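You operate a simulated robot arm through the tools that you are given. There is no shell and no other tool. Be economical: measure what you need, move in short steps, check, and stop when the job is done.

The job below is to be done with a simulated two-armed robot. You get a single attempt, and the scene is never put back.

## Task
Close the conveyor up and jog the purple tray to the stop.
Fine: move the brush to the table with two mats and shut the end cover before the key goes on.
Where things are to end (x, y in the base frame): orange brush within 0.06 m of [-0.68, -1.09].

Only the result counts: the job must be done as asked and must still hold three seconds after the hand-in. Knocking over, shifting, dropping, spilling or breaking anything else fails it. A push-on lid holds only when it is set on centred and level and pressed home; a screw cap is set on level and turned clockwise until tight.

## Robot
Two 7-joint arms with two-finger parallel grippers on one trunk, on a base that drives. Base frame: it is fixed to the floor where the robot stands at the start and does not move with it; the origin is under the middle of the robot, x ahead of it, y to its left, z up. Lengths are in m, angles in degrees, forces in N, time in s.
The left shoulder is at the start at [0.05, 0.165, 1.13], the right one opposite. With the tool pointing down near the work surface each hand reaches from about 0.24 to 0.7 m from the robot's upright axis, wherever it stands, measured 20 degrees to its own side. Places, roughly: conveyor run switch [0.3, 0.2, 0.6]; conveyor speed knob [0.3, 0.3, 0.6]; end cover [0.7, -0.6, 0.8]; red key switch [0.3, 0.5, 0.6]; top of the table with two mats [-0.8, -1.2, 0.8]; white pointer knob [1.3, 0.4, 0.8]. Payload 3.91 kg a hand.
The TCP of each hand is the grasp point between the finger pads, 0.03 m short of the fingertips. In the tool frame z runs along the fingers and y along their closing line. The gripper opens to 0.11 m. The fingers are 0.02 m wide and 0.01 m thick; the gripper's body (0.048 by 0.112 m) begins 0.055 m behind the TCP.
Orientation is that of the tool frame in the base frame, as a unit quaternion [x, y, z, w]. With the fingers straight down and closing along the base's y, the tool's x points along the base's -x, its y along +y and its z along -z.

## Interface
- The arms move only by the tool send_rows. It takes "left_commands", "right_commands" or both (then of equal length, played together; a hand with none holds still); each is a list that holds one entry, the list of rows, each a list of 7 numbers: the shift along the base's x, y, z in m, then the turn, a rotation vector about the base's x, y, z in degrees, then the closure, from 0 (fully open) to 1 (shut). In form: [[[x, y, z, ax, ay, az, jaw], ...]]. A call has 1 to 10 rows; each row shifts and turns the commanded pose from where the row before left it. Each row takes 0.2 s and may step no farther than 0.05 m and 8.6 degrees from the row before; otherwise, or with a gripper value out of range, the whole call is refused. Where a pose cannot be reached the arm comes as near as it can. A force on the tool above 40 N (or 10 N above the force at the start of the call, whichever is more), or a blocked arm, ends the call early, and 0.2 s more pass. Each finger travels about 0.045 m/s and halts on what it meets, pressing with about 36 N; the grip force reading is that of the motor and also rises with nothing between the fingers. The clock runs only during rows and for 0.2 s after the last one: add rows that do not move to give the fingers time. The reply holds the time, the measured pose of the TCP, the force on the tool along the base axes, the opening and the grip force, in the units named above and with some noise, with the torque about the TCP (base axes, N m) and any sound that the robot's microphone picked up, and new pictures: "views" is both (left out), scene, wrist or none (wrist: the cameras of the hands that moved).
- Cameras (640 x 400 px; columns grow to the right, rows downward): "scene" is now at [0.1154, 0.0007, 1.2925]; the picture's right is [0.02, -1.00, 0.00], its down [-0.64, -0.01, -0.77] and it looks along [0.77, 0.01, -0.64] (base axes); focal length 214 px, centre (320, 200). "left" rides on the left gripper at [0.073, -0.017, -0.103] in its tool frame; the picture's right is [0.23, 0.97, 0.00], its down [-0.76, 0.18, -0.62] and it looks along [-0.61, 0.14, 0.78] (tool axes); focal length 222 px, centre (320, 200). "right" rides on the right gripper at [0.072, 0.017, -0.103] in its tool frame; the picture's right is [-0.23, 0.97, 0.00], its down [-0.76, -0.18, -0.62] and it looks along [-0.61, -0.14, 0.78] (tool axes); focal length 222 px, centre (320, 200). There is no depth. A picture from a camera that has moved, and an enlarged one, comes with that camera's place and axes in the base frame and with its lens.
- slide_trunk(by): slides the trunk up (or, below 0, down) by that many m; the arms and the scene camera ride with it, the base frame stays. It gives what a move gives, with no picture.
- drive_base(legs): drives the robot by 1 to 6 legs, each [ahead, left, turn to the left] in m, m and degrees, along the robot's own axes; the way and the turn of a leg run together, so that a leg with both is an arc; at most 1.5 m and 180 degrees a leg. The arms and the cameras ride along, it lands a little off, and it stops where it bumps. It gives what a move gives, and a new picture of the scene camera.
- turn_head(pan, tilt): turns the head with the scene camera to pan (to the left, within 80 degrees either way) and tilt (down, from -29 to 69), counted from straight ahead of the robot. It gives what a move gives, and a new picture of the scene camera.
- enlarge(camera, box): a new picture of the part [left, top, right, bottom] of that camera's present view, enlarged. It takes no simulated time.
- job_done(): hands the job in; it is judged then, once.

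Go step by step. Nothing tells you exact positions but the pictures and the camera data: compare them with the known pose of the tool, close in by small moves and look again before you grip or let go. The budget is 120 turns and 260 pictures, counting those below and the enlarged ones. Unless the task says otherwise, let go and move clear before handing in, and close with one line.

The tools are called after "Request:" as name(argument=value, ...) on one line, values as JSON. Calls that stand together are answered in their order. send_rows: Moves the arms, as the interface text tells. Its arguments: {"type":"object","properties":{"left_commands":{"type":"array","items":{"type":"array","items":{"type":"array","items":{"type":"number"}}}},"right_commands":{"type":"array","items":{"type":"array","items":{"type":"array","items":{"type":"number"}}}},"views":{"type":"string","enum":["both","scene","wrist","none"]}},"required":[]} The other tools are called the same way: slide_trunk (by) slides the trunk up or down; drive_base (legs) drives the base; turn_head (pan, tilt) turns the head that bears the scene camera; enlarge (camera, box) takes an enlarged picture of a part of a camera's view; job_done () hands the job in.

At the start:

```text
time_s: 0.0
left_tcp_pos: [0.4704, 0.1029, 1.1592]
left_tcp_rot: [-0.001, 1.0, 0.0, 0.0]
left_contact_force: [0.7, 0.6, 0.5]
left_wrist_torque: [-0.02, 0.01, -0.02]
left_gripper_width: 0.11
left_gripper_force: 0.0
right_tcp_pos: [0.3511, -0.2244, 1.1382]
right_tcp_rot: [0.0, 1.0, 0.0, 0.0]
right_contact_force: [0.1, 1.2, -0.3]
right_wrist_torque: [0.02, 0.01, -0.02]
right_gripper_width: 0.1102
right_gripper_force: 0.0
trunk travel left (down, up): [-0.35, 0.153]
robot x, y, heading: [0.0007, -0.001, 0.0]
head pan, tilt: [1.0, 39.9]
```

scene: 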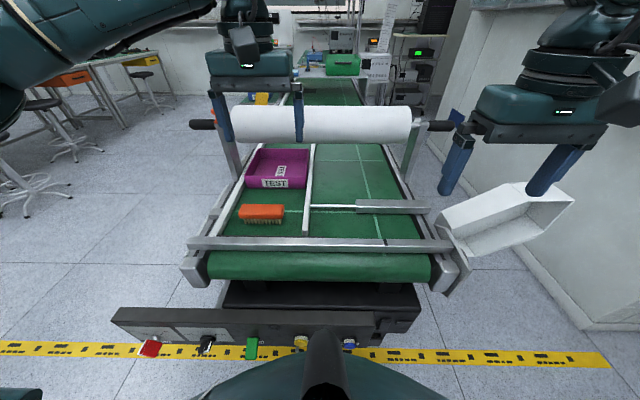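
right: 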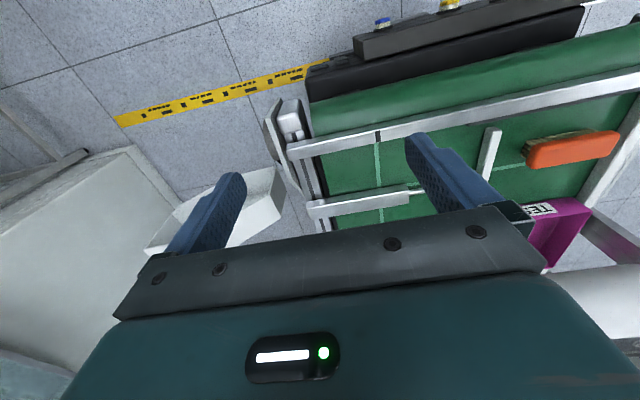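
left: 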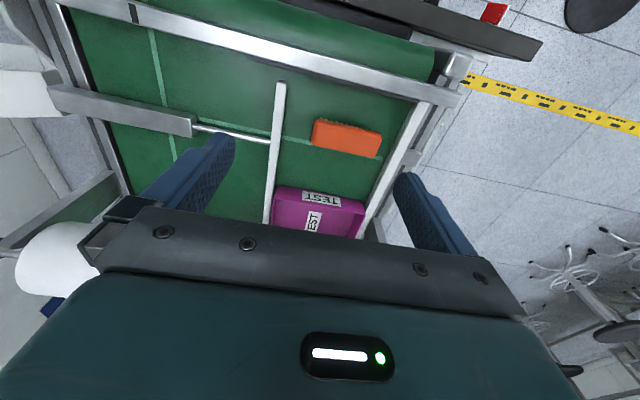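

I see a conveyor with a purple tray and an orange brush on it, a control bar near me, and an open white end cover on the right. First I look closer at the panel, the cover and the belt.

Request:
enlarge(camera="scene", box=[100, 290, 440, 400])

Request:
enlarge(camera="scene", box=[400, 80, 640, 310])

Request:
enlarge(camera="scene", box=[180, 80, 460, 290])

Request:
enlarge(camera="scene", box=[230, 0, 480, 130])

```text
1.88 times, centred on (270, 345) of scene
camera zoom: at [0.1154, 0.0007, 1.2925], right [0.02, -1.0, 0.0], down [-0.64, -0.01, -0.77], along [0.77, 0.01, -0.64], focal length 404 px, centre (414, -73)
```

zoom: 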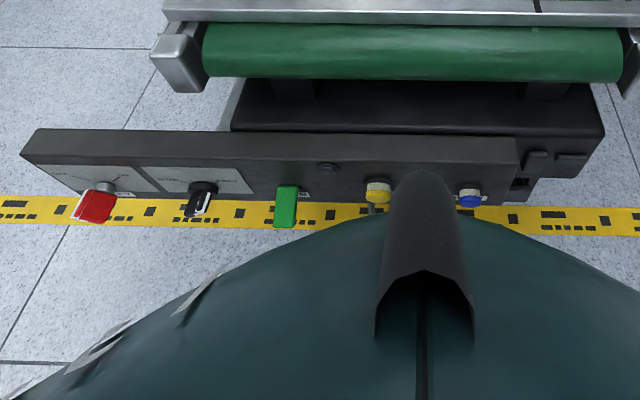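

```text
1.74 times, centred on (520, 195) of scene
camera zoom: at [0.1154, 0.0007, 1.2925], right [0.02, -1.0, 0.0], down [-0.64, -0.01, -0.77], along [0.77, 0.01, -0.64], focal length 373 px, centre (-28, 209)
```

zoom: 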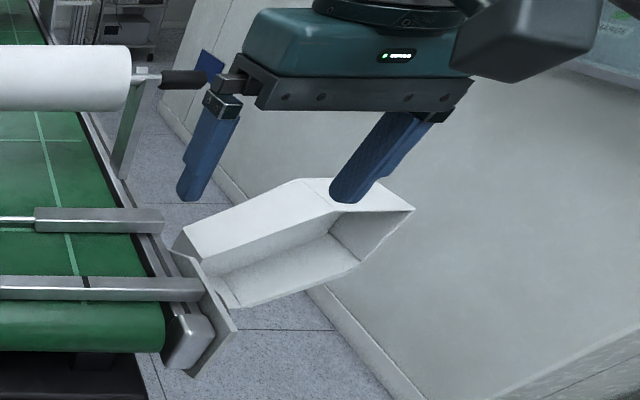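

```text
1.90 times, centred on (320, 185) of scene
camera zoom: at [0.1154, 0.0007, 1.2925], right [0.02, -1.0, 0.0], down [-0.64, -0.01, -0.77], along [0.77, 0.01, -0.64], focal length 408 px, centre (320, 229)
```

zoom: 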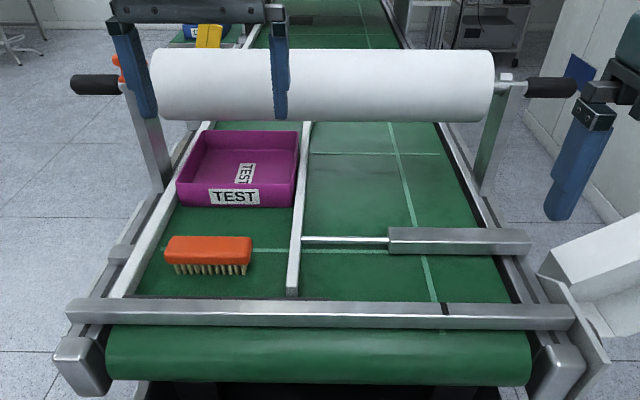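

```text
2.56 times, centred on (355, 65) of scene
camera zoom: at [0.1154, 0.0007, 1.2925], right [0.02, -1.0, 0.0], down [-0.64, -0.01, -0.77], along [0.77, 0.01, -0.64], focal length 549 px, centre (230, 546)
```

zoom: 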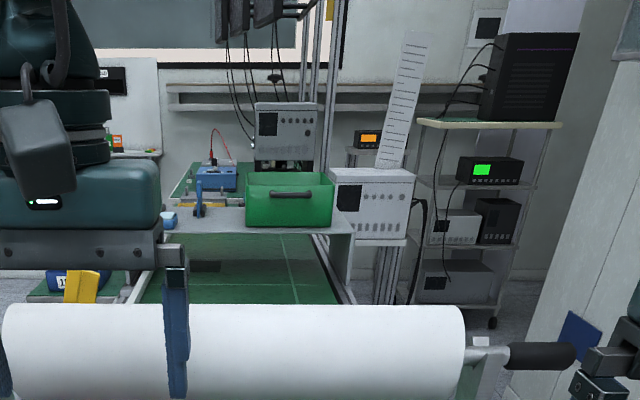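

The brush triangulates to about [0.54, 0.17, 0.89]; the roll is at x≈0.74. The brush gets the left hand first, with its fingers turned to close along x.

Request:
send_rows(left_commands=[[[0.007, 0.006, -0.01, 0, 0, -8.5, 0], [0.007, 0.006, -0.01, 0, 0, -8.5, 0], [0.007, 0.006, -0.01, 0, 0, -8.5, 0], [0.007, 0.006, -0.01, 0, 0, -8.5, 0], [0.007, 0.006, -0.01, 0, 0, -8.5, 0], [0.007, 0.006, -0.01, 0, 0, -8.5, 0], [0.007, 0.006, -0.01, 0, 0, -8.5, 0], [0.007, 0.006, -0.01, 0, 0, -8.5, 0], [0.007, 0.006, -0.01, 0, 0, -8.5, 0], [0.007, 0.006, -0.01, 0, 0, -8.5, 0]]])

```text
time_s: 2.2
left_tcp_pos: [0.388, 0.1207, 1.0608]
left_tcp_rot: [0.587, 0.809, -0.006, -0.001]
left_contact_force: [0.7, -0.4, -0.1]
left_wrist_torque: [-0.01, 0.01, 0.02]
left_gripper_width: 0.1102
left_gripper_force: 0.1
left hand out of reach, approached as far as the arm can: row 6, 7, 8, 9, 10
right_tcp_pos: [0.3506, -0.2238, 1.1382]
right_tcp_rot: [0.0, 1.0, 0.0, 0.0]
right_contact_force: [0.7, 0.5, 0.3]
right_wrist_torque: [-0.04, -0.01, 0.01]
right_gripper_width: 0.11
right_gripper_force: 0.1
trunk travel left (down, up): [-0.35, 0.153]
robot x, y, heading: [-0.002, 0.0036, 0.1]
head pan, tilt: [1.0, 39.9]
camera scene: at [0.115, 0.0015, 1.2925], right [0.02, -1.0, 0.0], down [-0.64, -0.01, -0.77], along [0.77, 0.01, -0.64], focal length 214 px, centre (320, 200)
camera left: at [0.3503, 0.1848, 1.165], right [0.85, 0.52, -0.01], down [0.41, -0.66, 0.62], along [0.32, -0.54, -0.78], focal length 222 px, centre (320, 200)
```

scene: 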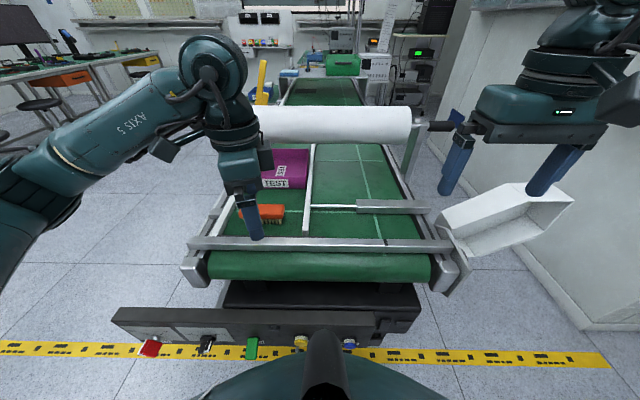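
left: 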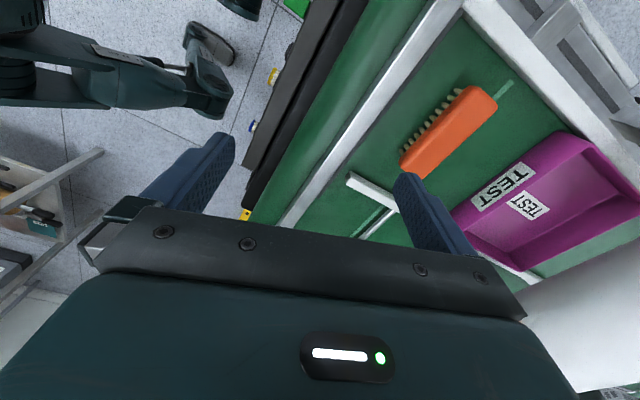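

That turn direction runs out of reach. I turn back and use the other turn direction.

Request:
send_rows(left_commands=[[[0, 0, 0, 0, 0, 8.5, 0], [0, 0, 0, 0, 0, 8.5, 0], [0, 0, 0, 0, 0, 8.5, 0], [0, 0, 0, 0, 0, 8.5, 0], [0, 0, 0, 0, 0, 8.5, 0], [0, 0, 0, 0, 0, 8.5, 0], [0, 0, 0, 0, 0, 8.5, 0], [0, 0, 0, 0, 0, 8.5, 0], [0, 0, 0, 0, 0, 8.5, 0], [0, 0, 0, 0, 0, 8.5, 0]]], views="none")

Request:
send_rows(left_commands=[[[0, 0, 0, 0, 0, 8.5, 0], [0, 0, 0, 0, 0, 8.5, 0], [0, 0, 0, 0, 0, 8.5, 0], [0, 0, 0, 0, 0, 8.5, 0], [0, 0, 0, 0, 0, 8.5, 0], [0, 0, 0, 0, 0, 8.5, 0], [0, 0, 0, 0, 0, 8.5, 0], [0, 0, 0, 0, 0, 8.5, 0], [0, 0, 0, 0, 0, 8.5, 0], [0, 0, 0, 0, 0, 8.5, 0]]])

```text
time_s: 4.4
left_tcp_pos: [0.389, 0.1201, 1.0614]
left_tcp_rot: [-0.114, 0.993, -0.007, 0.001]
left_contact_force: [0.3, -1.4, -0.1]
left_wrist_torque: [-0.01, -0.02, 0.0]
left_gripper_width: 0.1098
left_gripper_force: 0.0
right_tcp_pos: [0.35, -0.2253, 1.1369]
right_tcp_rot: [0.0, 1.0, 0.0, 0.0]
right_contact_force: [-0.5, 0.8, -0.3]
right_wrist_torque: [0.01, 0.0, -0.05]
right_gripper_width: 0.1102
right_gripper_force: 0.0
trunk travel left (down, up): [-0.35, 0.153]
robot x, y, heading: [-0.0017, 0.0015, -0.0]
head pan, tilt: [1.0, 39.9]
```

```text
time_s: 6.6
left_tcp_pos: [0.3889, 0.1195, 1.0611]
left_tcp_rot: [0.755, -0.655, 0.004, -0.006]
left_contact_force: [-0.4, 0.1, -0.8]
left_wrist_torque: [0.0, 0.02, -0.01]
left_gripper_width: 0.1098
left_gripper_force: 0.1
right_tcp_pos: [0.3515, -0.2258, 1.1383]
right_tcp_rot: [0.0, 1.0, -0.001, 0.001]
right_contact_force: [0.2, 0.4, 0.2]
right_wrist_torque: [0.02, -0.01, -0.01]
right_gripper_width: 0.1101
right_gripper_force: 0.1
trunk travel left (down, up): [-0.35, 0.153]
robot x, y, heading: [0.0008, -0.0004, -0.4]
head pan, tilt: [1.0, 39.9]
camera scene: at [0.1154, 0.0007, 1.2925], right [0.02, -1.0, 0.0], down [-0.64, -0.01, -0.77], along [0.77, 0.01, -0.64], focal length 214 px, centre (320, 200)
camera left: at [0.4146, 0.0502, 1.165], right [-0.93, -0.36, -0.01], down [-0.29, 0.73, 0.62], along [-0.22, 0.58, -0.78], focal length 222 px, centre (320, 200)
```

scene: 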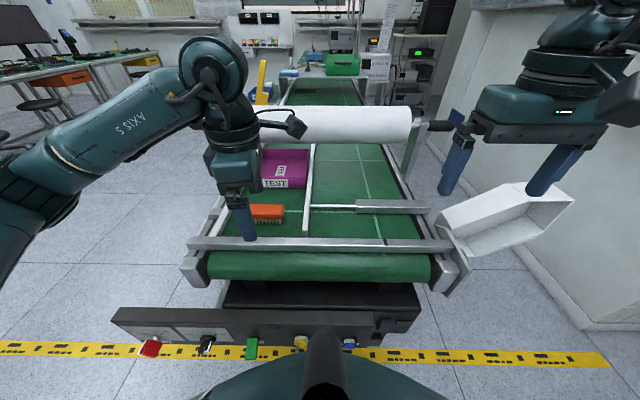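
left: 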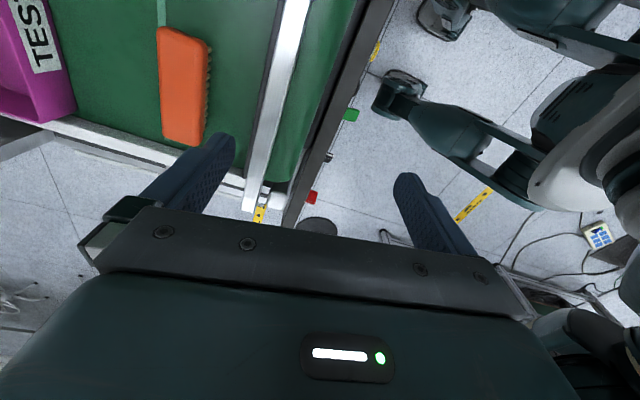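

The brush is confirmed at about [0.541, 0.167, 0.89], with its length along y. Now I go over it at z≈0.97.

Request:
send_rows(left_commands=[[[0.03, 0.01, 0, 0, 0, -8.3, 0], [0.03, 0.01, 0, 0, 0, 0, 0.1], [0.03, 0.01, -0.01, 0, 0, 0, 0.2], [0.03, 0.01, -0.02, 0, 0, 0, 0.2], [0.032, 0.008, -0.03, 0, 0, 0, 0.2], [0, 0, -0.03, 0, 0, 0, 0.2]]])

```text
time_s: 8.0
left_tcp_pos: [0.5401, 0.1691, 0.971]
left_tcp_rot: [-0.704, 0.71, -0.004, 0.005]
left_contact_force: [0.7, -0.5, -0.1]
left_wrist_torque: [0.0, -0.03, -0.01]
left_gripper_width: 0.0878
left_gripper_force: 0.0
right_tcp_pos: [0.3501, -0.2247, 1.139]
right_tcp_rot: [0.0, 1.0, 0.0, -0.001]
right_contact_force: [0.4, -0.3, 0.1]
right_wrist_torque: [0.01, -0.01, 0.01]
right_gripper_width: 0.1098
right_gripper_force: 0.1
trunk travel left (down, up): [-0.35, 0.153]
robot x, y, heading: [0.0025, 0.0025, -0.2]
head pan, tilt: [1.0, 39.9]
camera scene: at [0.1154, 0.0009, 1.2925], right [0.02, -1.0, 0.0], down [-0.64, -0.01, -0.77], along [0.77, 0.01, -0.64], focal length 214 px, centre (320, 200)
camera left: at [0.5556, 0.0955, 1.0745], right [-0.98, -0.22, -0.01], down [-0.18, 0.76, 0.62], along [-0.13, 0.61, -0.78], focal length 222 px, centre (320, 200)
```

scene: 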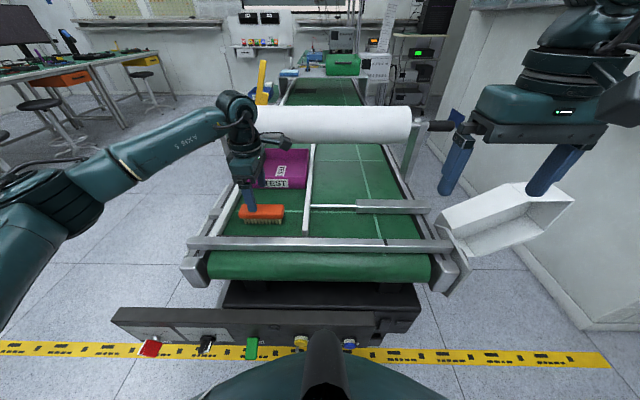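
left: 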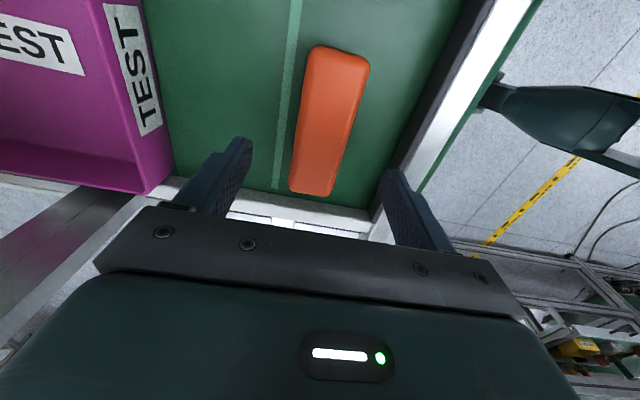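

The brush is centred between the fingers. I lower to about z=0.893 and look again.

Request:
send_rows(left_commands=[[[0, 0, -0.025, 0, 0, 0, 0.2], [0, 0, -0.025, 0, 0, 0, 0.2], [0, 0, -0.02, 0, 0, 0, 0.2], [0, 0, -0.008, 0, 0, 0, 0.2]]])

Request:
enlarge(camera="scene", box=[200, 150, 320, 260])

```text
time_s: 9.0
left_tcp_pos: [0.5397, 0.1686, 0.8927]
left_tcp_rot: [-0.704, 0.71, -0.004, 0.005]
left_contact_force: [0.6, 0.2, -1.0]
left_wrist_torque: [-0.01, 0.01, -0.01]
left_gripper_width: 0.0882
left_gripper_force: 0.0
right_tcp_pos: [0.351, -0.2247, 1.1389]
right_tcp_rot: [-0.001, 1.0, -0.002, 0.0]
right_contact_force: [0.7, -0.1, 0.9]
right_wrist_torque: [0.03, -0.01, 0.0]
right_gripper_width: 0.11
right_gripper_force: 0.1
trunk travel left (down, up): [-0.35, 0.153]
robot x, y, heading: [0.0031, 0.0013, 0.0]
head pan, tilt: [1.0, 39.9]
camera scene: at [0.1154, 0.0007, 1.2925], right [0.02, -1.0, 0.0], down [-0.64, -0.01, -0.77], along [0.77, 0.01, -0.64], focal length 214 px, centre (320, 200)
camera left: at [0.5554, 0.0957, 0.9965], right [-0.98, -0.22, -0.01], down [-0.18, 0.76, 0.62], along [-0.13, 0.61, -0.78], focal length 222 px, centre (320, 200)
```

scene: 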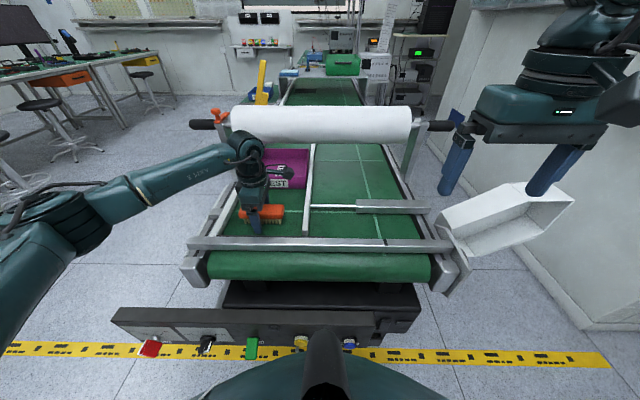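
left: 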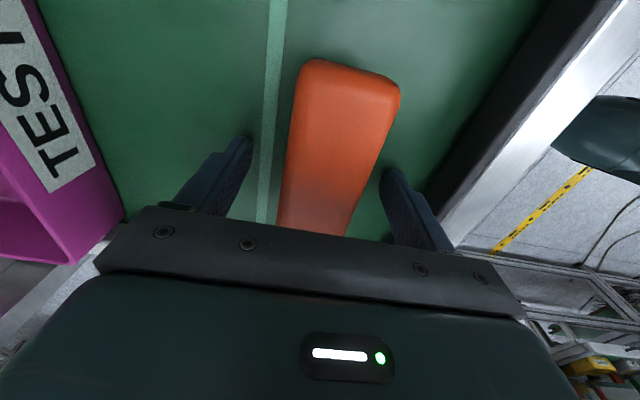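

```text
3.64 times, centred on (260, 205) of scene
camera zoom: at [0.1154, 0.0007, 1.2925], right [0.02, -1.0, 0.0], down [-0.64, -0.01, -0.77], along [0.77, 0.01, -0.64], focal length 780 px, centre (538, 182)
```

zoom: 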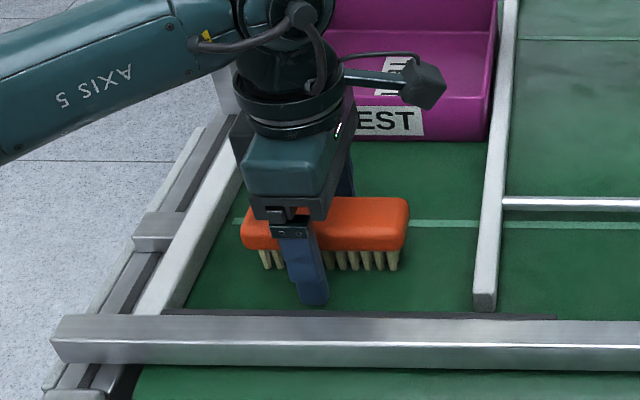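

The top of the brush is about z=0.881 and the belt about 0.84. I lower a bit more and grip the body.

Request:
send_rows(left_commands=[[[0, 0, -0.013, 0, 0, 0, 0.2], [0, 0, 0, 0, 0, 0, 0.6], [0, 0, 0, 0, 0, 0, 0.6], [0, 0, 0, 0, 0, 0, 0.75], [0, 0, 0, 0, 0, 0, 0.75], [0, 0, 0, 0, 0, 0, 0.75]]], views="none")

Request:
send_rows(left_commands=[[[0, 0, 0.02, 0, 0, 0, 0.75], [0, 0, 0.02, 0, 0, 0, 0.75], [0, 0, 0.03, 0, 0, 0, 0.75]]])

```text
time_s: 9.5
left_tcp_pos: [0.5393, 0.1676, 0.891]
left_tcp_rot: [-0.704, 0.71, -0.006, 0.005]
left_contact_force: [-17.6, 1.2, 25.6]
left_wrist_torque: [0.32, 2.73, 0.21]
left_gripper_width: 0.0732
left_gripper_force: 7.6
right_tcp_pos: [0.3499, -0.225, 1.1405]
right_tcp_rot: [0.001, 1.0, 0.001, 0.002]
right_contact_force: [0.4, -0.4, -0.4]
right_wrist_torque: [0.0, 0.02, 0.01]
right_gripper_width: 0.1096
right_gripper_force: 0.1
trunk travel left (down, up): [-0.35, 0.153]
robot x, y, heading: [-0.0045, -0.0017, 0.3]
head pan, tilt: [1.0, 39.9]
stopped in row 2 (left hand): the force on the tool passed its limit at 44 N (the readings are from after the stop); the commanded pose is now the measured one
```

```text
time_s: 10.3
left_tcp_pos: [0.5412, 0.169, 0.9579]
left_tcp_rot: [-0.705, 0.709, -0.006, 0.006]
left_contact_force: [0.2, 0.2, -0.6]
left_wrist_torque: [-0.01, -0.01, 0.02]
left_gripper_width: 0.0431
left_gripper_force: 35.2
right_tcp_pos: [0.3508, -0.2245, 1.1381]
right_tcp_rot: [0.001, 1.0, 0.0, 0.001]
right_contact_force: [0.7, 0.1, 0.0]
right_wrist_torque: [0.01, 0.02, 0.0]
right_gripper_width: 0.1096
right_gripper_force: 0.1
trunk travel left (down, up): [-0.35, 0.153]
robot x, y, heading: [0.0022, -0.001, -0.3]
head pan, tilt: [1.0, 39.9]
camera scene: at [0.1151, 0.0007, 1.2924], right [0.02, -1.0, 0.0], down [-0.64, -0.01, -0.77], along [0.77, 0.01, -0.64], focal length 214 px, centre (320, 200)
camera left: at [0.5557, 0.0965, 1.0614], right [-0.97, -0.22, -0.02], down [-0.18, 0.76, 0.62], along [-0.12, 0.61, -0.78], focal length 222 px, centre (320, 200)
```

scene: 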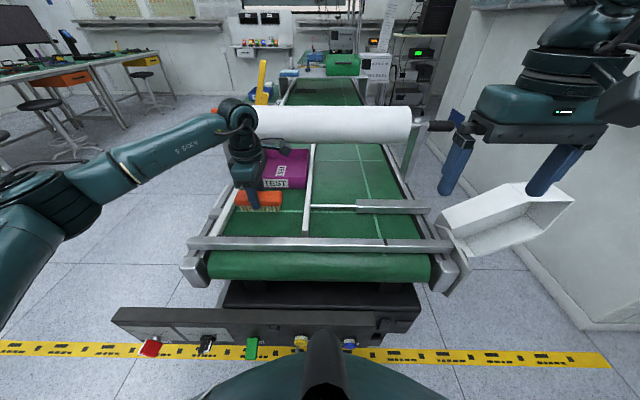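
left: 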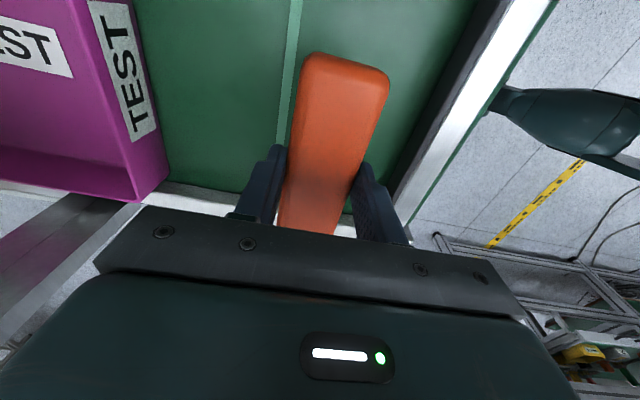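

The brush is held. I lift and draw it in, and look around to the right and behind for the table.

Request:
send_rows(left_commands=[[[-0.01, 0, 0.04, 0, 0, 0, 0.75], [-0.03, 0, 0.04, 0, 0, 0, 0.75], [-0.04, 0, 0.03, 0, 0, 0, 0.75], [-0.04, 0, 0.02, 0, 0, 0, 0.75], [-0.04, 0, 0, 0, 0, 0, 0.75]]], views="none")

Request:
turn_head(pan=-80, tilt=25)

Request:
turn_head(pan=-45, tilt=35)

```text
time_s: 11.5
left_tcp_pos: [0.3813, 0.1695, 1.0886]
left_tcp_rot: [-0.705, 0.709, -0.006, 0.006]
left_contact_force: [0.5, -0.2, -1.2]
left_wrist_torque: [0.0, -0.02, 0.02]
left_gripper_width: 0.0429
left_gripper_force: 35.9
right_tcp_pos: [0.35, -0.224, 1.1382]
right_tcp_rot: [0.0, 1.0, 0.0, -0.001]
right_contact_force: [0.5, -0.6, 0.2]
right_wrist_torque: [-0.01, 0.01, 0.01]
right_gripper_width: 0.1099
right_gripper_force: 0.1
trunk travel left (down, up): [-0.35, 0.153]
robot x, y, heading: [0.0005, 0.0019, -0.0]
head pan, tilt: [1.0, 39.9]
```

```text
time_s: 13.0
left_tcp_pos: [0.3822, 0.1693, 1.088]
left_tcp_rot: [-0.705, 0.709, -0.006, 0.006]
left_contact_force: [-0.8, 1.2, -0.8]
left_wrist_torque: [0.0, 0.01, -0.01]
left_gripper_width: 0.0428
left_gripper_force: 35.8
right_tcp_pos: [0.3524, -0.2244, 1.1394]
right_tcp_rot: [0.0, 1.0, 0.0, 0.0]
right_contact_force: [-0.8, 0.3, 0.9]
right_wrist_torque: [0.02, 0.01, -0.03]
right_gripper_width: 0.1101
right_gripper_force: 0.0
trunk travel left (down, up): [-0.35, 0.153]
robot x, y, heading: [-0.0002, 0.0019, -0.2]
head pan, tilt: [-80.0, 25.0]
camera scene: at [0.0464, -0.0914, 1.3156], right [-0.98, -0.17, 0.0], down [-0.07, 0.42, -0.91], along [0.16, -0.89, -0.42], focal length 214 px, centre (320, 200)
```

scene: 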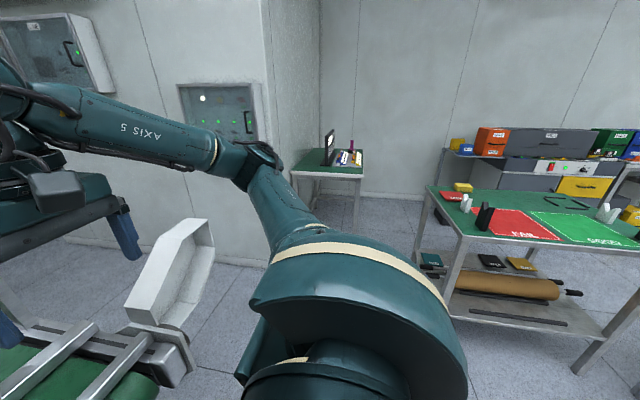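

```text
time_s: 14.0
left_tcp_pos: [0.3839, 0.1696, 1.0875]
left_tcp_rot: [-0.705, 0.709, -0.006, 0.006]
left_contact_force: [0.2, 0.1, -0.1]
left_wrist_torque: [-0.05, 0.0, 0.0]
left_gripper_width: 0.0431
left_gripper_force: 35.9
right_tcp_pos: [0.3513, -0.2244, 1.1393]
right_tcp_rot: [0.0, 1.0, 0.0, 0.0]
right_contact_force: [0.7, -0.3, 0.9]
right_wrist_torque: [0.0, -0.02, 0.0]
right_gripper_width: 0.1096
right_gripper_force: 0.1
trunk travel left (down, up): [-0.35, 0.153]
robot x, y, heading: [0.0011, 0.0005, 0.0]
head pan, tilt: [-45.0, 35.0]
camera scene: at [0.0926, -0.063, 1.2999], right [-0.71, -0.71, 0.0], down [-0.41, 0.41, -0.82], along [0.58, -0.58, -0.57], focal length 214 px, centre (320, 200)
```

scene: 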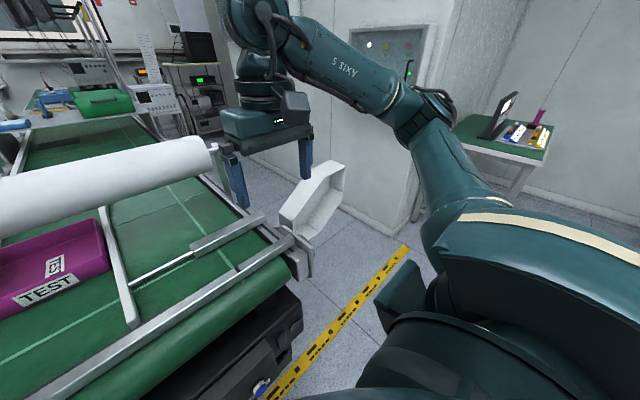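

The table with the red and green mats is behind on the right; its front edge is about y≈-0.92. I back away from the conveyor and turn to face it.

Request:
turn_head(pan=0, tilt=35)

Request:
drive_base(legs=[[-0.45, 0, 0], [0, 0, -90]])

```text
time_s: 15.2
left_tcp_pos: [0.3821, 0.1697, 1.0877]
left_tcp_rot: [-0.706, 0.709, -0.006, 0.006]
left_contact_force: [0.5, -0.5, -0.9]
left_wrist_torque: [-0.02, 0.01, -0.01]
left_gripper_width: 0.0429
left_gripper_force: 36.2
right_tcp_pos: [0.3504, -0.2245, 1.1389]
right_tcp_rot: [0.0, 1.0, 0.0, 0.0]
right_contact_force: [0.0, 0.5, 0.0]
right_wrist_torque: [0.02, 0.0, 0.0]
right_gripper_width: 0.1099
right_gripper_force: 0.0
trunk travel left (down, up): [-0.35, 0.153]
robot x, y, heading: [0.0005, 0.0007, 0.0]
head pan, tilt: [0.0, 35.0]
camera scene: at [0.1184, -0.0007, 1.2998], right [0.0, -1.0, 0.0], down [-0.57, 0.0, -0.82], along [0.82, 0.0, -0.57], focal length 214 px, centre (320, 200)
```

scene: 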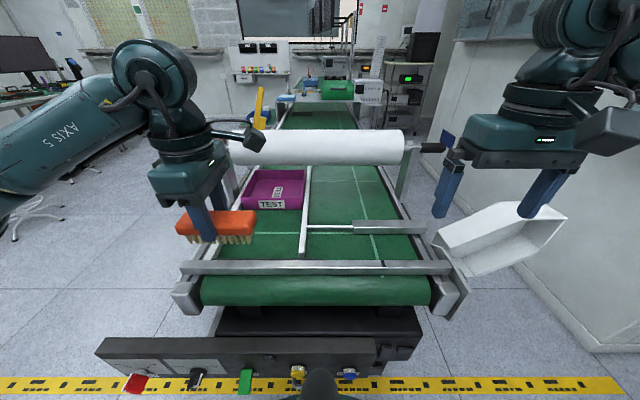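

```text
time_s: 21.7
left_tcp_pos: [-0.2843, -0.3826, 1.0876]
left_tcp_rot: [0.009, 1.0, -0.009, 0.0]
left_contact_force: [0.4, 0.1, 0.1]
left_wrist_torque: [0.0, 0.02, 0.02]
left_gripper_width: 0.0432
left_gripper_force: 36.3
right_tcp_pos: [-0.6774, -0.3475, 1.1396]
right_tcp_rot: [0.711, 0.703, 0.0, 0.0]
right_contact_force: [-0.3, 0.1, -0.5]
right_wrist_torque: [-0.04, 0.0, 0.0]
right_gripper_width: 0.11
right_gripper_force: 0.1
trunk travel left (down, up): [-0.35, 0.153]
robot x, y, heading: [-0.4479, 0.0032, -90.6]
head pan, tilt: [0.0, 35.0]
camera scene: at [-0.4492, -0.1174, 1.2999], right [-1.0, 0.01, 0.0], down [0.01, 0.57, -0.82], along [-0.01, -0.82, -0.57], focal length 214 px, centre (320, 200)
```

scene: 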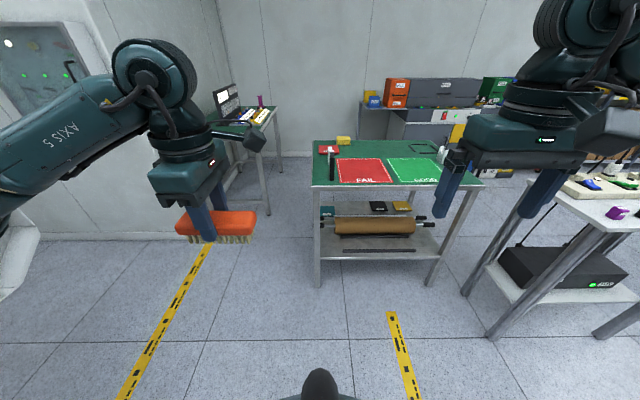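

The target lies on the red FAIL mat. I drive in so that the target sits in front of the left hand.

Request:
drive_base(legs=[[0, -0.392, 0.6], [0.55, 0, 0]])

```text
time_s: 28.5
left_tcp_pos: [-0.6664, -0.933, 1.0881]
left_tcp_rot: [0.002, 1.0, -0.009, -0.001]
left_contact_force: [0.2, -0.2, -0.8]
left_wrist_torque: [-0.01, 0.01, 0.02]
left_gripper_width: 0.0431
left_gripper_force: 36.3
right_tcp_pos: [-1.0605, -0.9036, 1.1377]
right_tcp_rot: [0.705, 0.709, 0.0, 0.0]
right_contact_force: [0.5, -1.0, -0.1]
right_wrist_torque: [-0.02, 0.0, -0.04]
right_gripper_width: 0.1102
right_gripper_force: 0.1
trunk travel left (down, up): [-0.35, 0.153]
robot x, y, heading: [-0.8385, -0.5508, -90.0]
head pan, tilt: [0.0, 35.0]
camera scene: at [-0.8361, -0.6697, 1.2998], right [-1.0, 0.0, 0.0], down [0.0, 0.57, -0.82], along [0.0, -0.82, -0.57], focal length 214 px, centre (320, 200)
```

scene: 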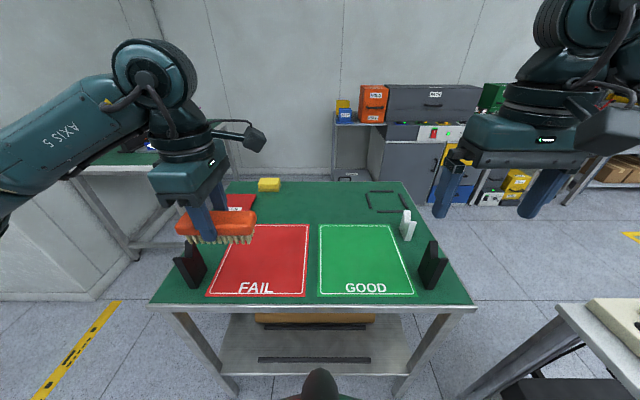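

I move over the target and down to z≈0.90, then look.

Request:
send_rows(left_commands=[[[-0.004, -0.04, 0, 0, 0, 0, 0.75], [-0.004, -0.04, 0, 0, 0, 0, 0.75], [-0.004, -0.04, -0.02, 0, 0, 0, 0.75], [-0.002, -0.037, -0.03, 0, 0, 0, 0.75], [0, 0, -0.04, 0, 0, 0, 0.75], [0, 0, -0.04, 0, 0, 0, 0.75], [0, 0, -0.04, 0, 0, 0, 0.75], [0, 0, -0.02, 0, 0, 0, 0.75]]])

```text
time_s: 30.3
left_tcp_pos: [-0.68, -1.0914, 0.8963]
left_tcp_rot: [0.002, 1.0, -0.009, 0.0]
left_contact_force: [-0.7, 0.8, -1.2]
left_wrist_torque: [0.0, -0.01, 0.0]
left_gripper_width: 0.043
left_gripper_force: 35.9
right_tcp_pos: [-1.0611, -0.9028, 1.1379]
right_tcp_rot: [0.706, 0.708, 0.0, 0.0]
right_contact_force: [0.5, 0.1, -0.1]
right_wrist_torque: [0.01, -0.01, -0.02]
right_gripper_width: 0.11
right_gripper_force: 0.2
trunk travel left (down, up): [-0.35, 0.153]
robot x, y, heading: [-0.8413, -0.551, -90.1]
head pan, tilt: [0.0, 35.0]
camera scene: at [-0.836, -0.6695, 1.2999], right [-1.0, 0.0, 0.0], down [0.0, 0.57, -0.82], along [0.0, -0.82, -0.57], focal length 214 px, centre (320, 200)
camera left: at [-0.7528, -1.1055, 1.0004], right [-0.22, 0.97, -0.02], down [0.76, 0.19, 0.62], along [0.61, 0.13, -0.78], focal length 222 px, centre (320, 200)
```

scene: 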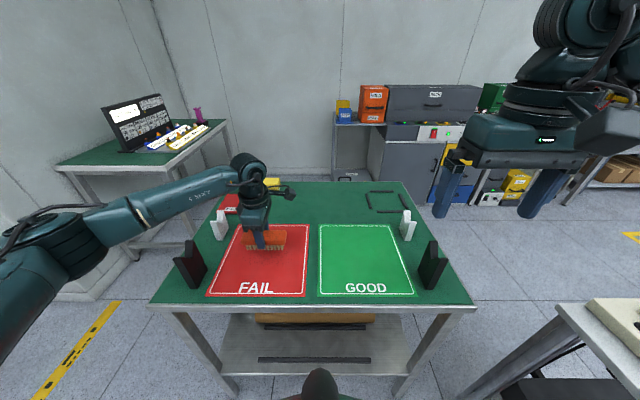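
left: 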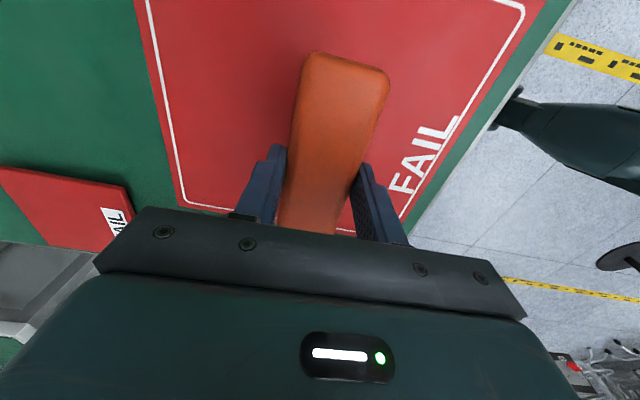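

Before lowering further I check the clearance between the forearm and the black stand.

Request:
enlarge(camera="scene", box=[100, 140, 320, 310])

Request:
turn_head(pan=60, tilt=45)

```text
2.35 times, centred on (210, 225) of scene
camera zoom: at [-0.836, -0.6695, 1.2999], right [-1.0, 0.0, 0.0], down [0.0, 0.57, -0.82], along [0.0, -0.82, -0.57], focal length 505 px, centre (579, 141)
```

zoom: 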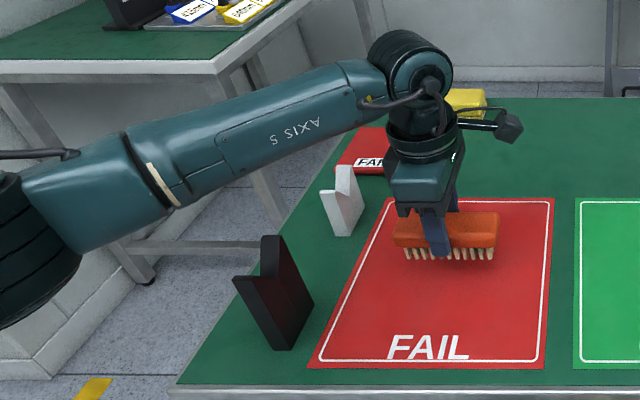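

```text
time_s: 31.6
left_tcp_pos: [-0.6805, -1.0891, 0.898]
left_tcp_rot: [0.002, 1.0, -0.009, 0.0]
left_contact_force: [-0.4, 0.2, -0.4]
left_wrist_torque: [0.03, 0.03, 0.02]
left_gripper_width: 0.0429
left_gripper_force: 35.8
right_tcp_pos: [-1.0614, -0.9035, 1.1389]
right_tcp_rot: [0.706, 0.709, 0.001, 0.0]
right_contact_force: [0.5, 0.1, 0.3]
right_wrist_torque: [-0.06, 0.03, -0.02]
right_gripper_width: 0.11
right_gripper_force: 0.0
trunk travel left (down, up): [-0.35, 0.153]
robot x, y, heading: [-0.8368, -0.5524, -90.0]
head pan, tilt: [60.0, 45.0]
camera scene: at [-0.7658, -0.6218, 1.285], right [-0.5, -0.87, 0.0], down [-0.61, 0.35, -0.71], along [0.61, -0.35, -0.71], focal length 214 px, centre (320, 200)
```

scene: 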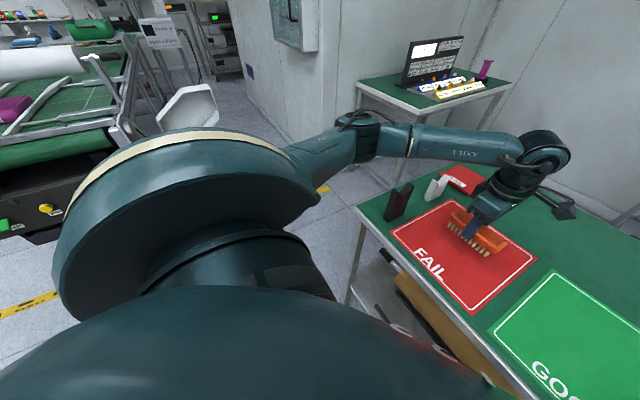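

The forearm runs right above the black stand with modest clearance. I raise the trunk so that the elbow rides higher, then lower the hand.

Request:
slide_trunk(by=0.12)

Request:
turn_head(pan=20, tilt=40)

Request:
send_rows(left_commands=[[[0, 0, -0.04, 0, 0, 0, 0.75], [0, 0, -0.04, 0, 0, 0, 0.75], [0, 0, -0.04, 0, 0, 0, 0.75], [0, 0, -0.02, 0, 0, 0, 0.75], [0, 0, -0.01, 0, 0, 0, 0.75]]])

```text
time_s: 33.1
left_tcp_pos: [-0.68, -1.0888, 1.0174]
left_tcp_rot: [0.002, 1.0, -0.009, 0.0]
left_contact_force: [-0.3, -0.3, -0.5]
left_wrist_torque: [0.0, -0.01, -0.02]
left_gripper_width: 0.0428
left_gripper_force: 35.8
right_tcp_pos: [-1.0601, -0.9037, 1.2575]
right_tcp_rot: [0.707, 0.708, 0.0, -0.001]
right_contact_force: [-0.2, -0.1, -0.3]
right_wrist_torque: [0.02, 0.0, -0.01]
right_gripper_width: 0.11
right_gripper_force: 0.1
trunk travel left (down, up): [-0.47, 0.033]
robot x, y, heading: [-0.8354, -0.5524, -89.9]
head pan, tilt: [60.0, 45.0]
```

```text
time_s: 34.1
left_tcp_pos: [-0.6796, -1.0898, 1.0172]
left_tcp_rot: [0.002, 1.0, -0.008, -0.001]
left_contact_force: [-0.3, -0.1, -0.4]
left_wrist_torque: [0.03, -0.01, -0.04]
left_gripper_width: 0.0432
left_gripper_force: 35.6
right_tcp_pos: [-1.062, -0.9031, 1.2577]
right_tcp_rot: [0.705, 0.709, -0.001, 0.0]
right_contact_force: [-0.5, 0.9, -0.2]
right_wrist_torque: [0.01, 0.0, 0.0]
right_gripper_width: 0.1101
right_gripper_force: 0.2
trunk travel left (down, up): [-0.47, 0.033]
robot x, y, heading: [-0.8383, -0.5489, -89.9]
head pan, tilt: [20.0, 40.0]
camera scene: at [-0.8069, -0.6611, 1.4123], right [-0.94, -0.35, 0.0], down [-0.22, 0.6, -0.77], along [0.27, -0.72, -0.64], focal length 214 px, centre (320, 200)
```

scene: 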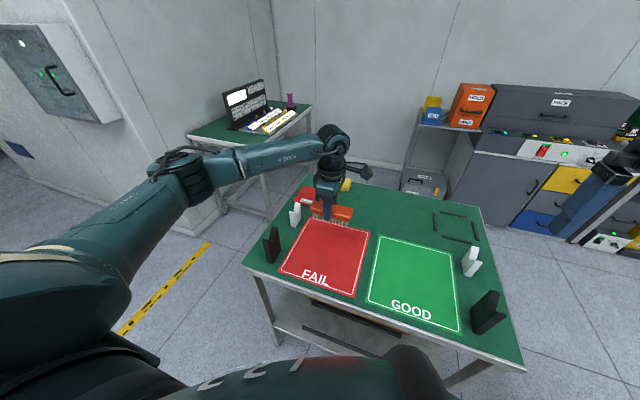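

```text
time_s: 35.3
left_tcp_pos: [-0.6805, -1.0901, 0.8674]
left_tcp_rot: [0.002, 1.0, -0.008, 0.0]
left_contact_force: [0.4, 0.7, -0.8]
left_wrist_torque: [0.0, -0.03, 0.0]
left_gripper_width: 0.043
left_gripper_force: 36.4
right_tcp_pos: [-1.0606, -0.9026, 1.2593]
right_tcp_rot: [0.706, 0.708, 0.0, 0.0]
right_contact_force: [-0.9, 0.4, -0.2]
right_wrist_torque: [0.01, -0.02, -0.01]
right_gripper_width: 0.11
right_gripper_force: 0.0
trunk travel left (down, up): [-0.47, 0.033]
robot x, y, heading: [-0.8414, -0.5535, -89.6]
head pan, tilt: [20.0, 40.0]
camera scene: at [-0.807, -0.6612, 1.4123], right [-0.94, -0.35, 0.0], down [-0.22, 0.6, -0.77], along [0.26, -0.72, -0.64], focal length 214 px, centre (320, 200)
camera left: at [-0.7536, -1.1056, 0.9707], right [-0.22, 0.97, -0.02], down [0.76, 0.19, 0.62], along [0.61, 0.13, -0.78], focal length 222 px, centre (320, 200)
```

scene: 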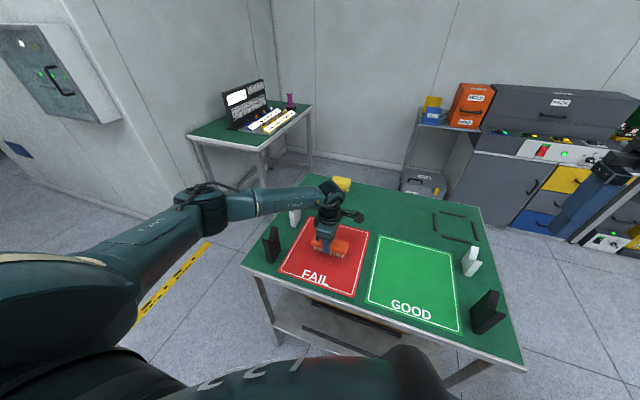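
left: 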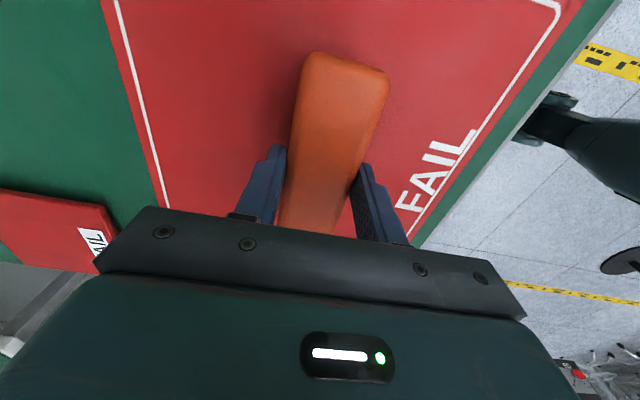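

The elbow is now clearly higher. I lower in small steps until contact.

Request:
send_rows(left_commands=[[[0, 0, -0.008, 0, 0, 0, 0.75], [0, 0, -0.007, 0, 0, 0, 0.75]]], views="none")

Request:
enlarge(camera="scene", box=[260, 170, 400, 280])

```text
time_s: 35.9
left_tcp_pos: [-0.6814, -1.0896, 0.8531]
left_tcp_rot: [0.001, 1.0, -0.01, 0.0]
left_contact_force: [0.4, 0.7, 2.7]
left_wrist_torque: [0.13, -0.22, 0.04]
left_gripper_width: 0.043
left_gripper_force: 36.5
right_tcp_pos: [-1.0612, -0.9021, 1.2577]
right_tcp_rot: [0.706, 0.708, 0.0, 0.0]
right_contact_force: [0.0, 0.0, -0.2]
right_wrist_torque: [0.01, -0.01, -0.03]
right_gripper_width: 0.11
right_gripper_force: 0.1
trunk travel left (down, up): [-0.47, 0.033]
robot x, y, heading: [-0.8375, -0.5507, -89.7]
head pan, tilt: [20.0, 40.0]
```

```text
3.64 times, centred on (330, 225) of scene
camera zoom: at [-0.8072, -0.6604, 1.4125], right [-0.94, -0.35, 0.0], down [-0.22, 0.6, -0.77], along [0.26, -0.72, -0.64], focal length 780 px, centre (284, 109)
```

zoom: 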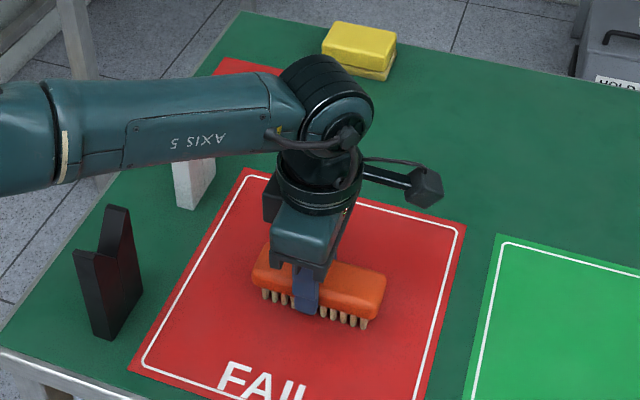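

There is light contact at z≈0.853. I ease down 2 mm, open partly, and lift off.

Request:
send_rows(left_commands=[[[0, 0, -0.003, 0, 0, 0, 0.75], [0, 0, 0, 0, 0, 0, 0.5], [0, 0, 0, 0, 0, 0, 0.3], [0, 0, 0, 0, 0, 0, 0.25], [0, 0, 0, 0, 0, 0, 0.25]]], views="wrist")

```text
time_s: 37.1
left_tcp_pos: [-0.6803, -1.0894, 0.8491]
left_tcp_rot: [0.001, 1.0, -0.008, 0.001]
left_contact_force: [0.6, 0.2, 0.2]
left_wrist_torque: [-0.03, -0.01, 0.02]
left_gripper_width: 0.0826
left_gripper_force: 0.0
right_tcp_pos: [-1.0614, -0.9034, 1.2579]
right_tcp_rot: [0.706, 0.708, 0.0, 0.0]
right_contact_force: [-0.3, -0.1, 0.5]
right_wrist_torque: [0.02, -0.01, -0.03]
right_gripper_width: 0.1099
right_gripper_force: 0.1
trunk travel left (down, up): [-0.47, 0.033]
robot x, y, heading: [-0.8354, -0.5515, -89.7]
head pan, tilt: [20.0, 40.0]
camera left: at [-0.7536, -1.1051, 0.953], right [-0.22, 0.97, -0.02], down [0.76, 0.19, 0.62], along [0.61, 0.13, -0.78], focal length 222 px, centre (320, 200)
```

left: 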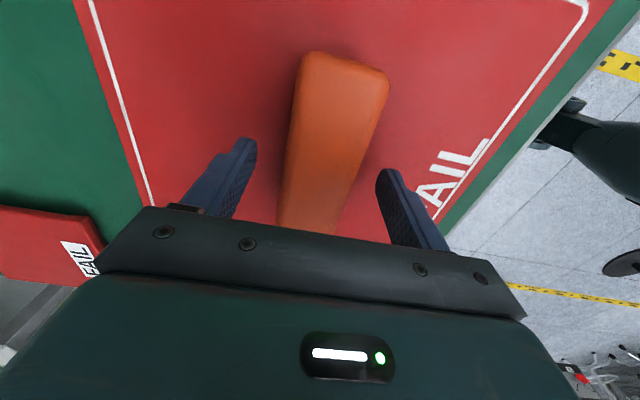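

The brush is released and standing. I lift, draw back, and turn the hand back while retracting.

Request:
send_rows(left_commands=[[[0, 0, 0.03, 0, 0, 0, 0.25], [0, 0, 0.05, 0, 0, 0, 0.25], [0, 0, 0.05, 0, 0, 0, 0.25], [0, 0, 0.05, 0, 0, 0, 0.25], [0, 0.03, 0.03, 0, 0, -8, 0.25], [0, 0.03, 0.03, 0, 0, -8, 0.25], [0, 0.03, 0, 0, 0, -8, 0.25], [0, 0.03, 0, 0, 0, -8, 0.25], [0, 0.03, 0, 0, 0, -8, 0.25], [0, 0.02, 0, 0, 0, -8, 0.25]]], views="none")

Request:
send_rows(left_commands=[[[0, 0, 0, 0, 0, -8, 0.25], [0, 0, 0, 0, 0, -8, 0.25], [0, 0, 0, 0, 0, -8, 0.25], [0, 0, 0, 0, 0, -8, 0.25], [0, 0, 0, 0, 0, -8, 0.25], [0, 0, 0, 0, 0, -2, 0.25]]], views="scene")

```text
time_s: 39.3
left_tcp_pos: [-0.6817, -0.9198, 1.0899]
left_tcp_rot: [0.408, 0.913, -0.008, -0.003]
left_contact_force: [-0.9, -0.7, 0.0]
left_wrist_torque: [0.0, 0.04, -0.02]
left_gripper_width: 0.0823
left_gripper_force: 0.0
right_tcp_pos: [-1.061, -0.9025, 1.2585]
right_tcp_rot: [0.706, 0.708, 0.0, 0.0]
right_contact_force: [-0.3, 0.3, -0.3]
right_wrist_torque: [0.02, -0.02, 0.0]
right_gripper_width: 0.1098
right_gripper_force: 0.1
trunk travel left (down, up): [-0.47, 0.033]
robot x, y, heading: [-0.8357, -0.5505, -89.7]
head pan, tilt: [20.0, 40.0]
```

```text
time_s: 40.7
left_tcp_pos: [-0.6803, -0.92, 1.0893]
left_tcp_rot: [0.709, 0.705, -0.007, -0.006]
left_contact_force: [-0.7, -0.1, 0.4]
left_wrist_torque: [0.0, 0.0, 0.02]
left_gripper_width: 0.0827
left_gripper_force: 0.0
right_tcp_pos: [-1.0612, -0.9028, 1.2578]
right_tcp_rot: [0.706, 0.708, 0.0, 0.0]
right_contact_force: [-0.3, -0.2, 0.4]
right_wrist_torque: [0.01, -0.01, 0.02]
right_gripper_width: 0.1102
right_gripper_force: 0.1
trunk travel left (down, up): [-0.47, 0.033]
robot x, y, heading: [-0.8381, -0.5485, -89.7]
head pan, tilt: [20.0, 40.0]
camera scene: at [-0.807, -0.6611, 1.4123], right [-0.94, -0.35, 0.0], down [-0.22, 0.6, -0.77], along [0.26, -0.72, -0.64], focal length 214 px, centre (320, 200)
```

scene: 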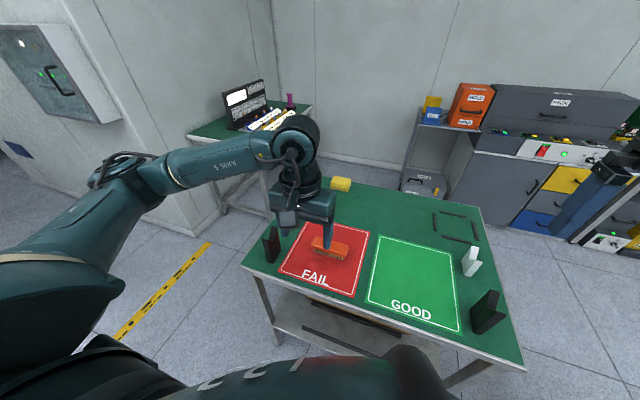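

The brush stands on the FAIL mat. I drive back toward the conveyor.

Request:
drive_base(legs=[[-0.55, 0, 0], [0, 0.39, 0], [0, 0, 89.7]])

Request:
turn_head(pan=-20, tilt=30)

Request:
enlarge(camera="scene", box=[200, 130, 500, 320])

```text
time_s: 51.3
left_tcp_pos: [-0.083, 0.1672, 1.0905]
left_tcp_rot: [-0.001, 1.0, -0.009, 0.0]
left_contact_force: [-0.1, 0.1, 0.1]
left_wrist_torque: [0.0, 0.0, -0.04]
left_gripper_width: 0.0824
left_gripper_force: 0.0
right_tcp_pos: [-0.0973, -0.2131, 1.2584]
right_tcp_rot: [-0.005, 1.0, 0.0, 0.0]
right_contact_force: [1.2, -0.7, -0.3]
right_wrist_torque: [0.06, 0.0, 0.05]
right_gripper_width: 0.1101
right_gripper_force: 0.1
trunk travel left (down, up): [-0.47, 0.033]
robot x, y, heading: [-0.4535, 0.0031, 0.5]
head pan, tilt: [20.0, 40.0]
camera scene: at [-0.3407, 0.0366, 1.4123], right [0.35, -0.94, 0.0], down [-0.6, -0.23, -0.77], along [0.72, 0.27, -0.64], focal length 214 px, centre (320, 200)
```

scene: 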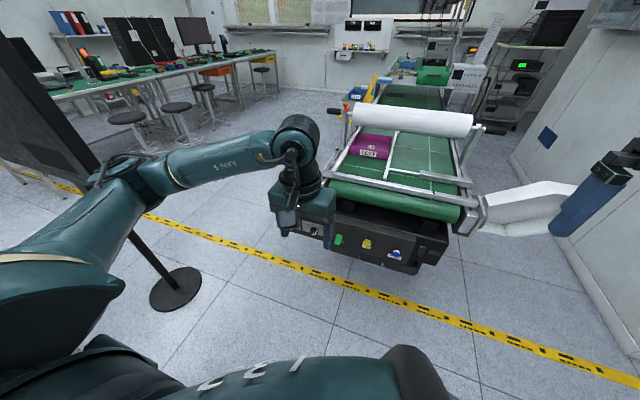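

```text
time_s: 52.4
left_tcp_pos: [-0.0829, 0.1656, 1.0892]
left_tcp_rot: [-0.002, 1.0, -0.008, -0.001]
left_contact_force: [-0.2, 0.1, 0.5]
left_wrist_torque: [-0.01, -0.01, -0.01]
left_gripper_width: 0.0827
left_gripper_force: 0.0
right_tcp_pos: [-0.0978, -0.2132, 1.259]
right_tcp_rot: [-0.005, 1.0, 0.0, 0.0]
right_contact_force: [-0.1, -0.5, -0.4]
right_wrist_torque: [-0.02, 0.01, -0.04]
right_gripper_width: 0.1101
right_gripper_force: 0.1
trunk travel left (down, up): [-0.47, 0.033]
robot x, y, heading: [-0.4471, 0.0091, 0.5]
head pan, tilt: [-20.0, 30.0]
camera scene: at [-0.335, -0.0234, 1.4276], right [-0.33, -0.94, 0.0], down [-0.47, 0.17, -0.87], along [0.82, -0.29, -0.5], focal length 214 px, centre (320, 200)
```

scene: 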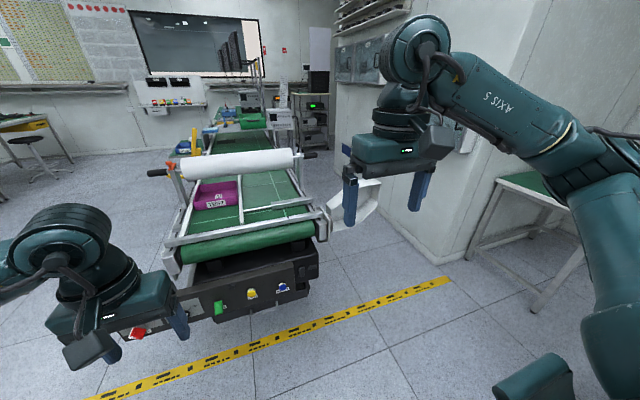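

```text
2.11 times, centred on (350, 225) of scene
camera zoom: at [-0.335, -0.0234, 1.4276], right [-0.33, -0.94, 0.0], down [-0.47, 0.17, -0.87], along [0.82, -0.29, -0.5], focal length 452 px, centre (257, 147)
```

zoom: 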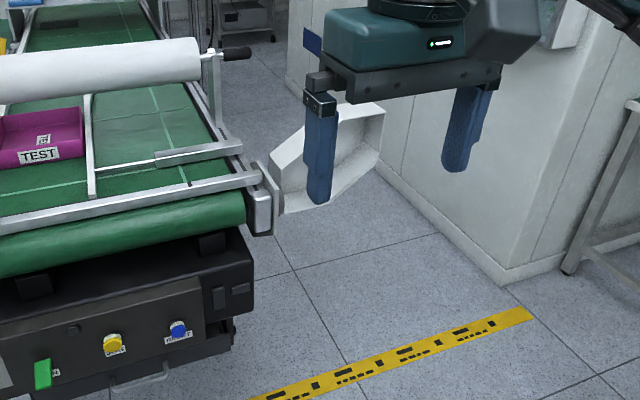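

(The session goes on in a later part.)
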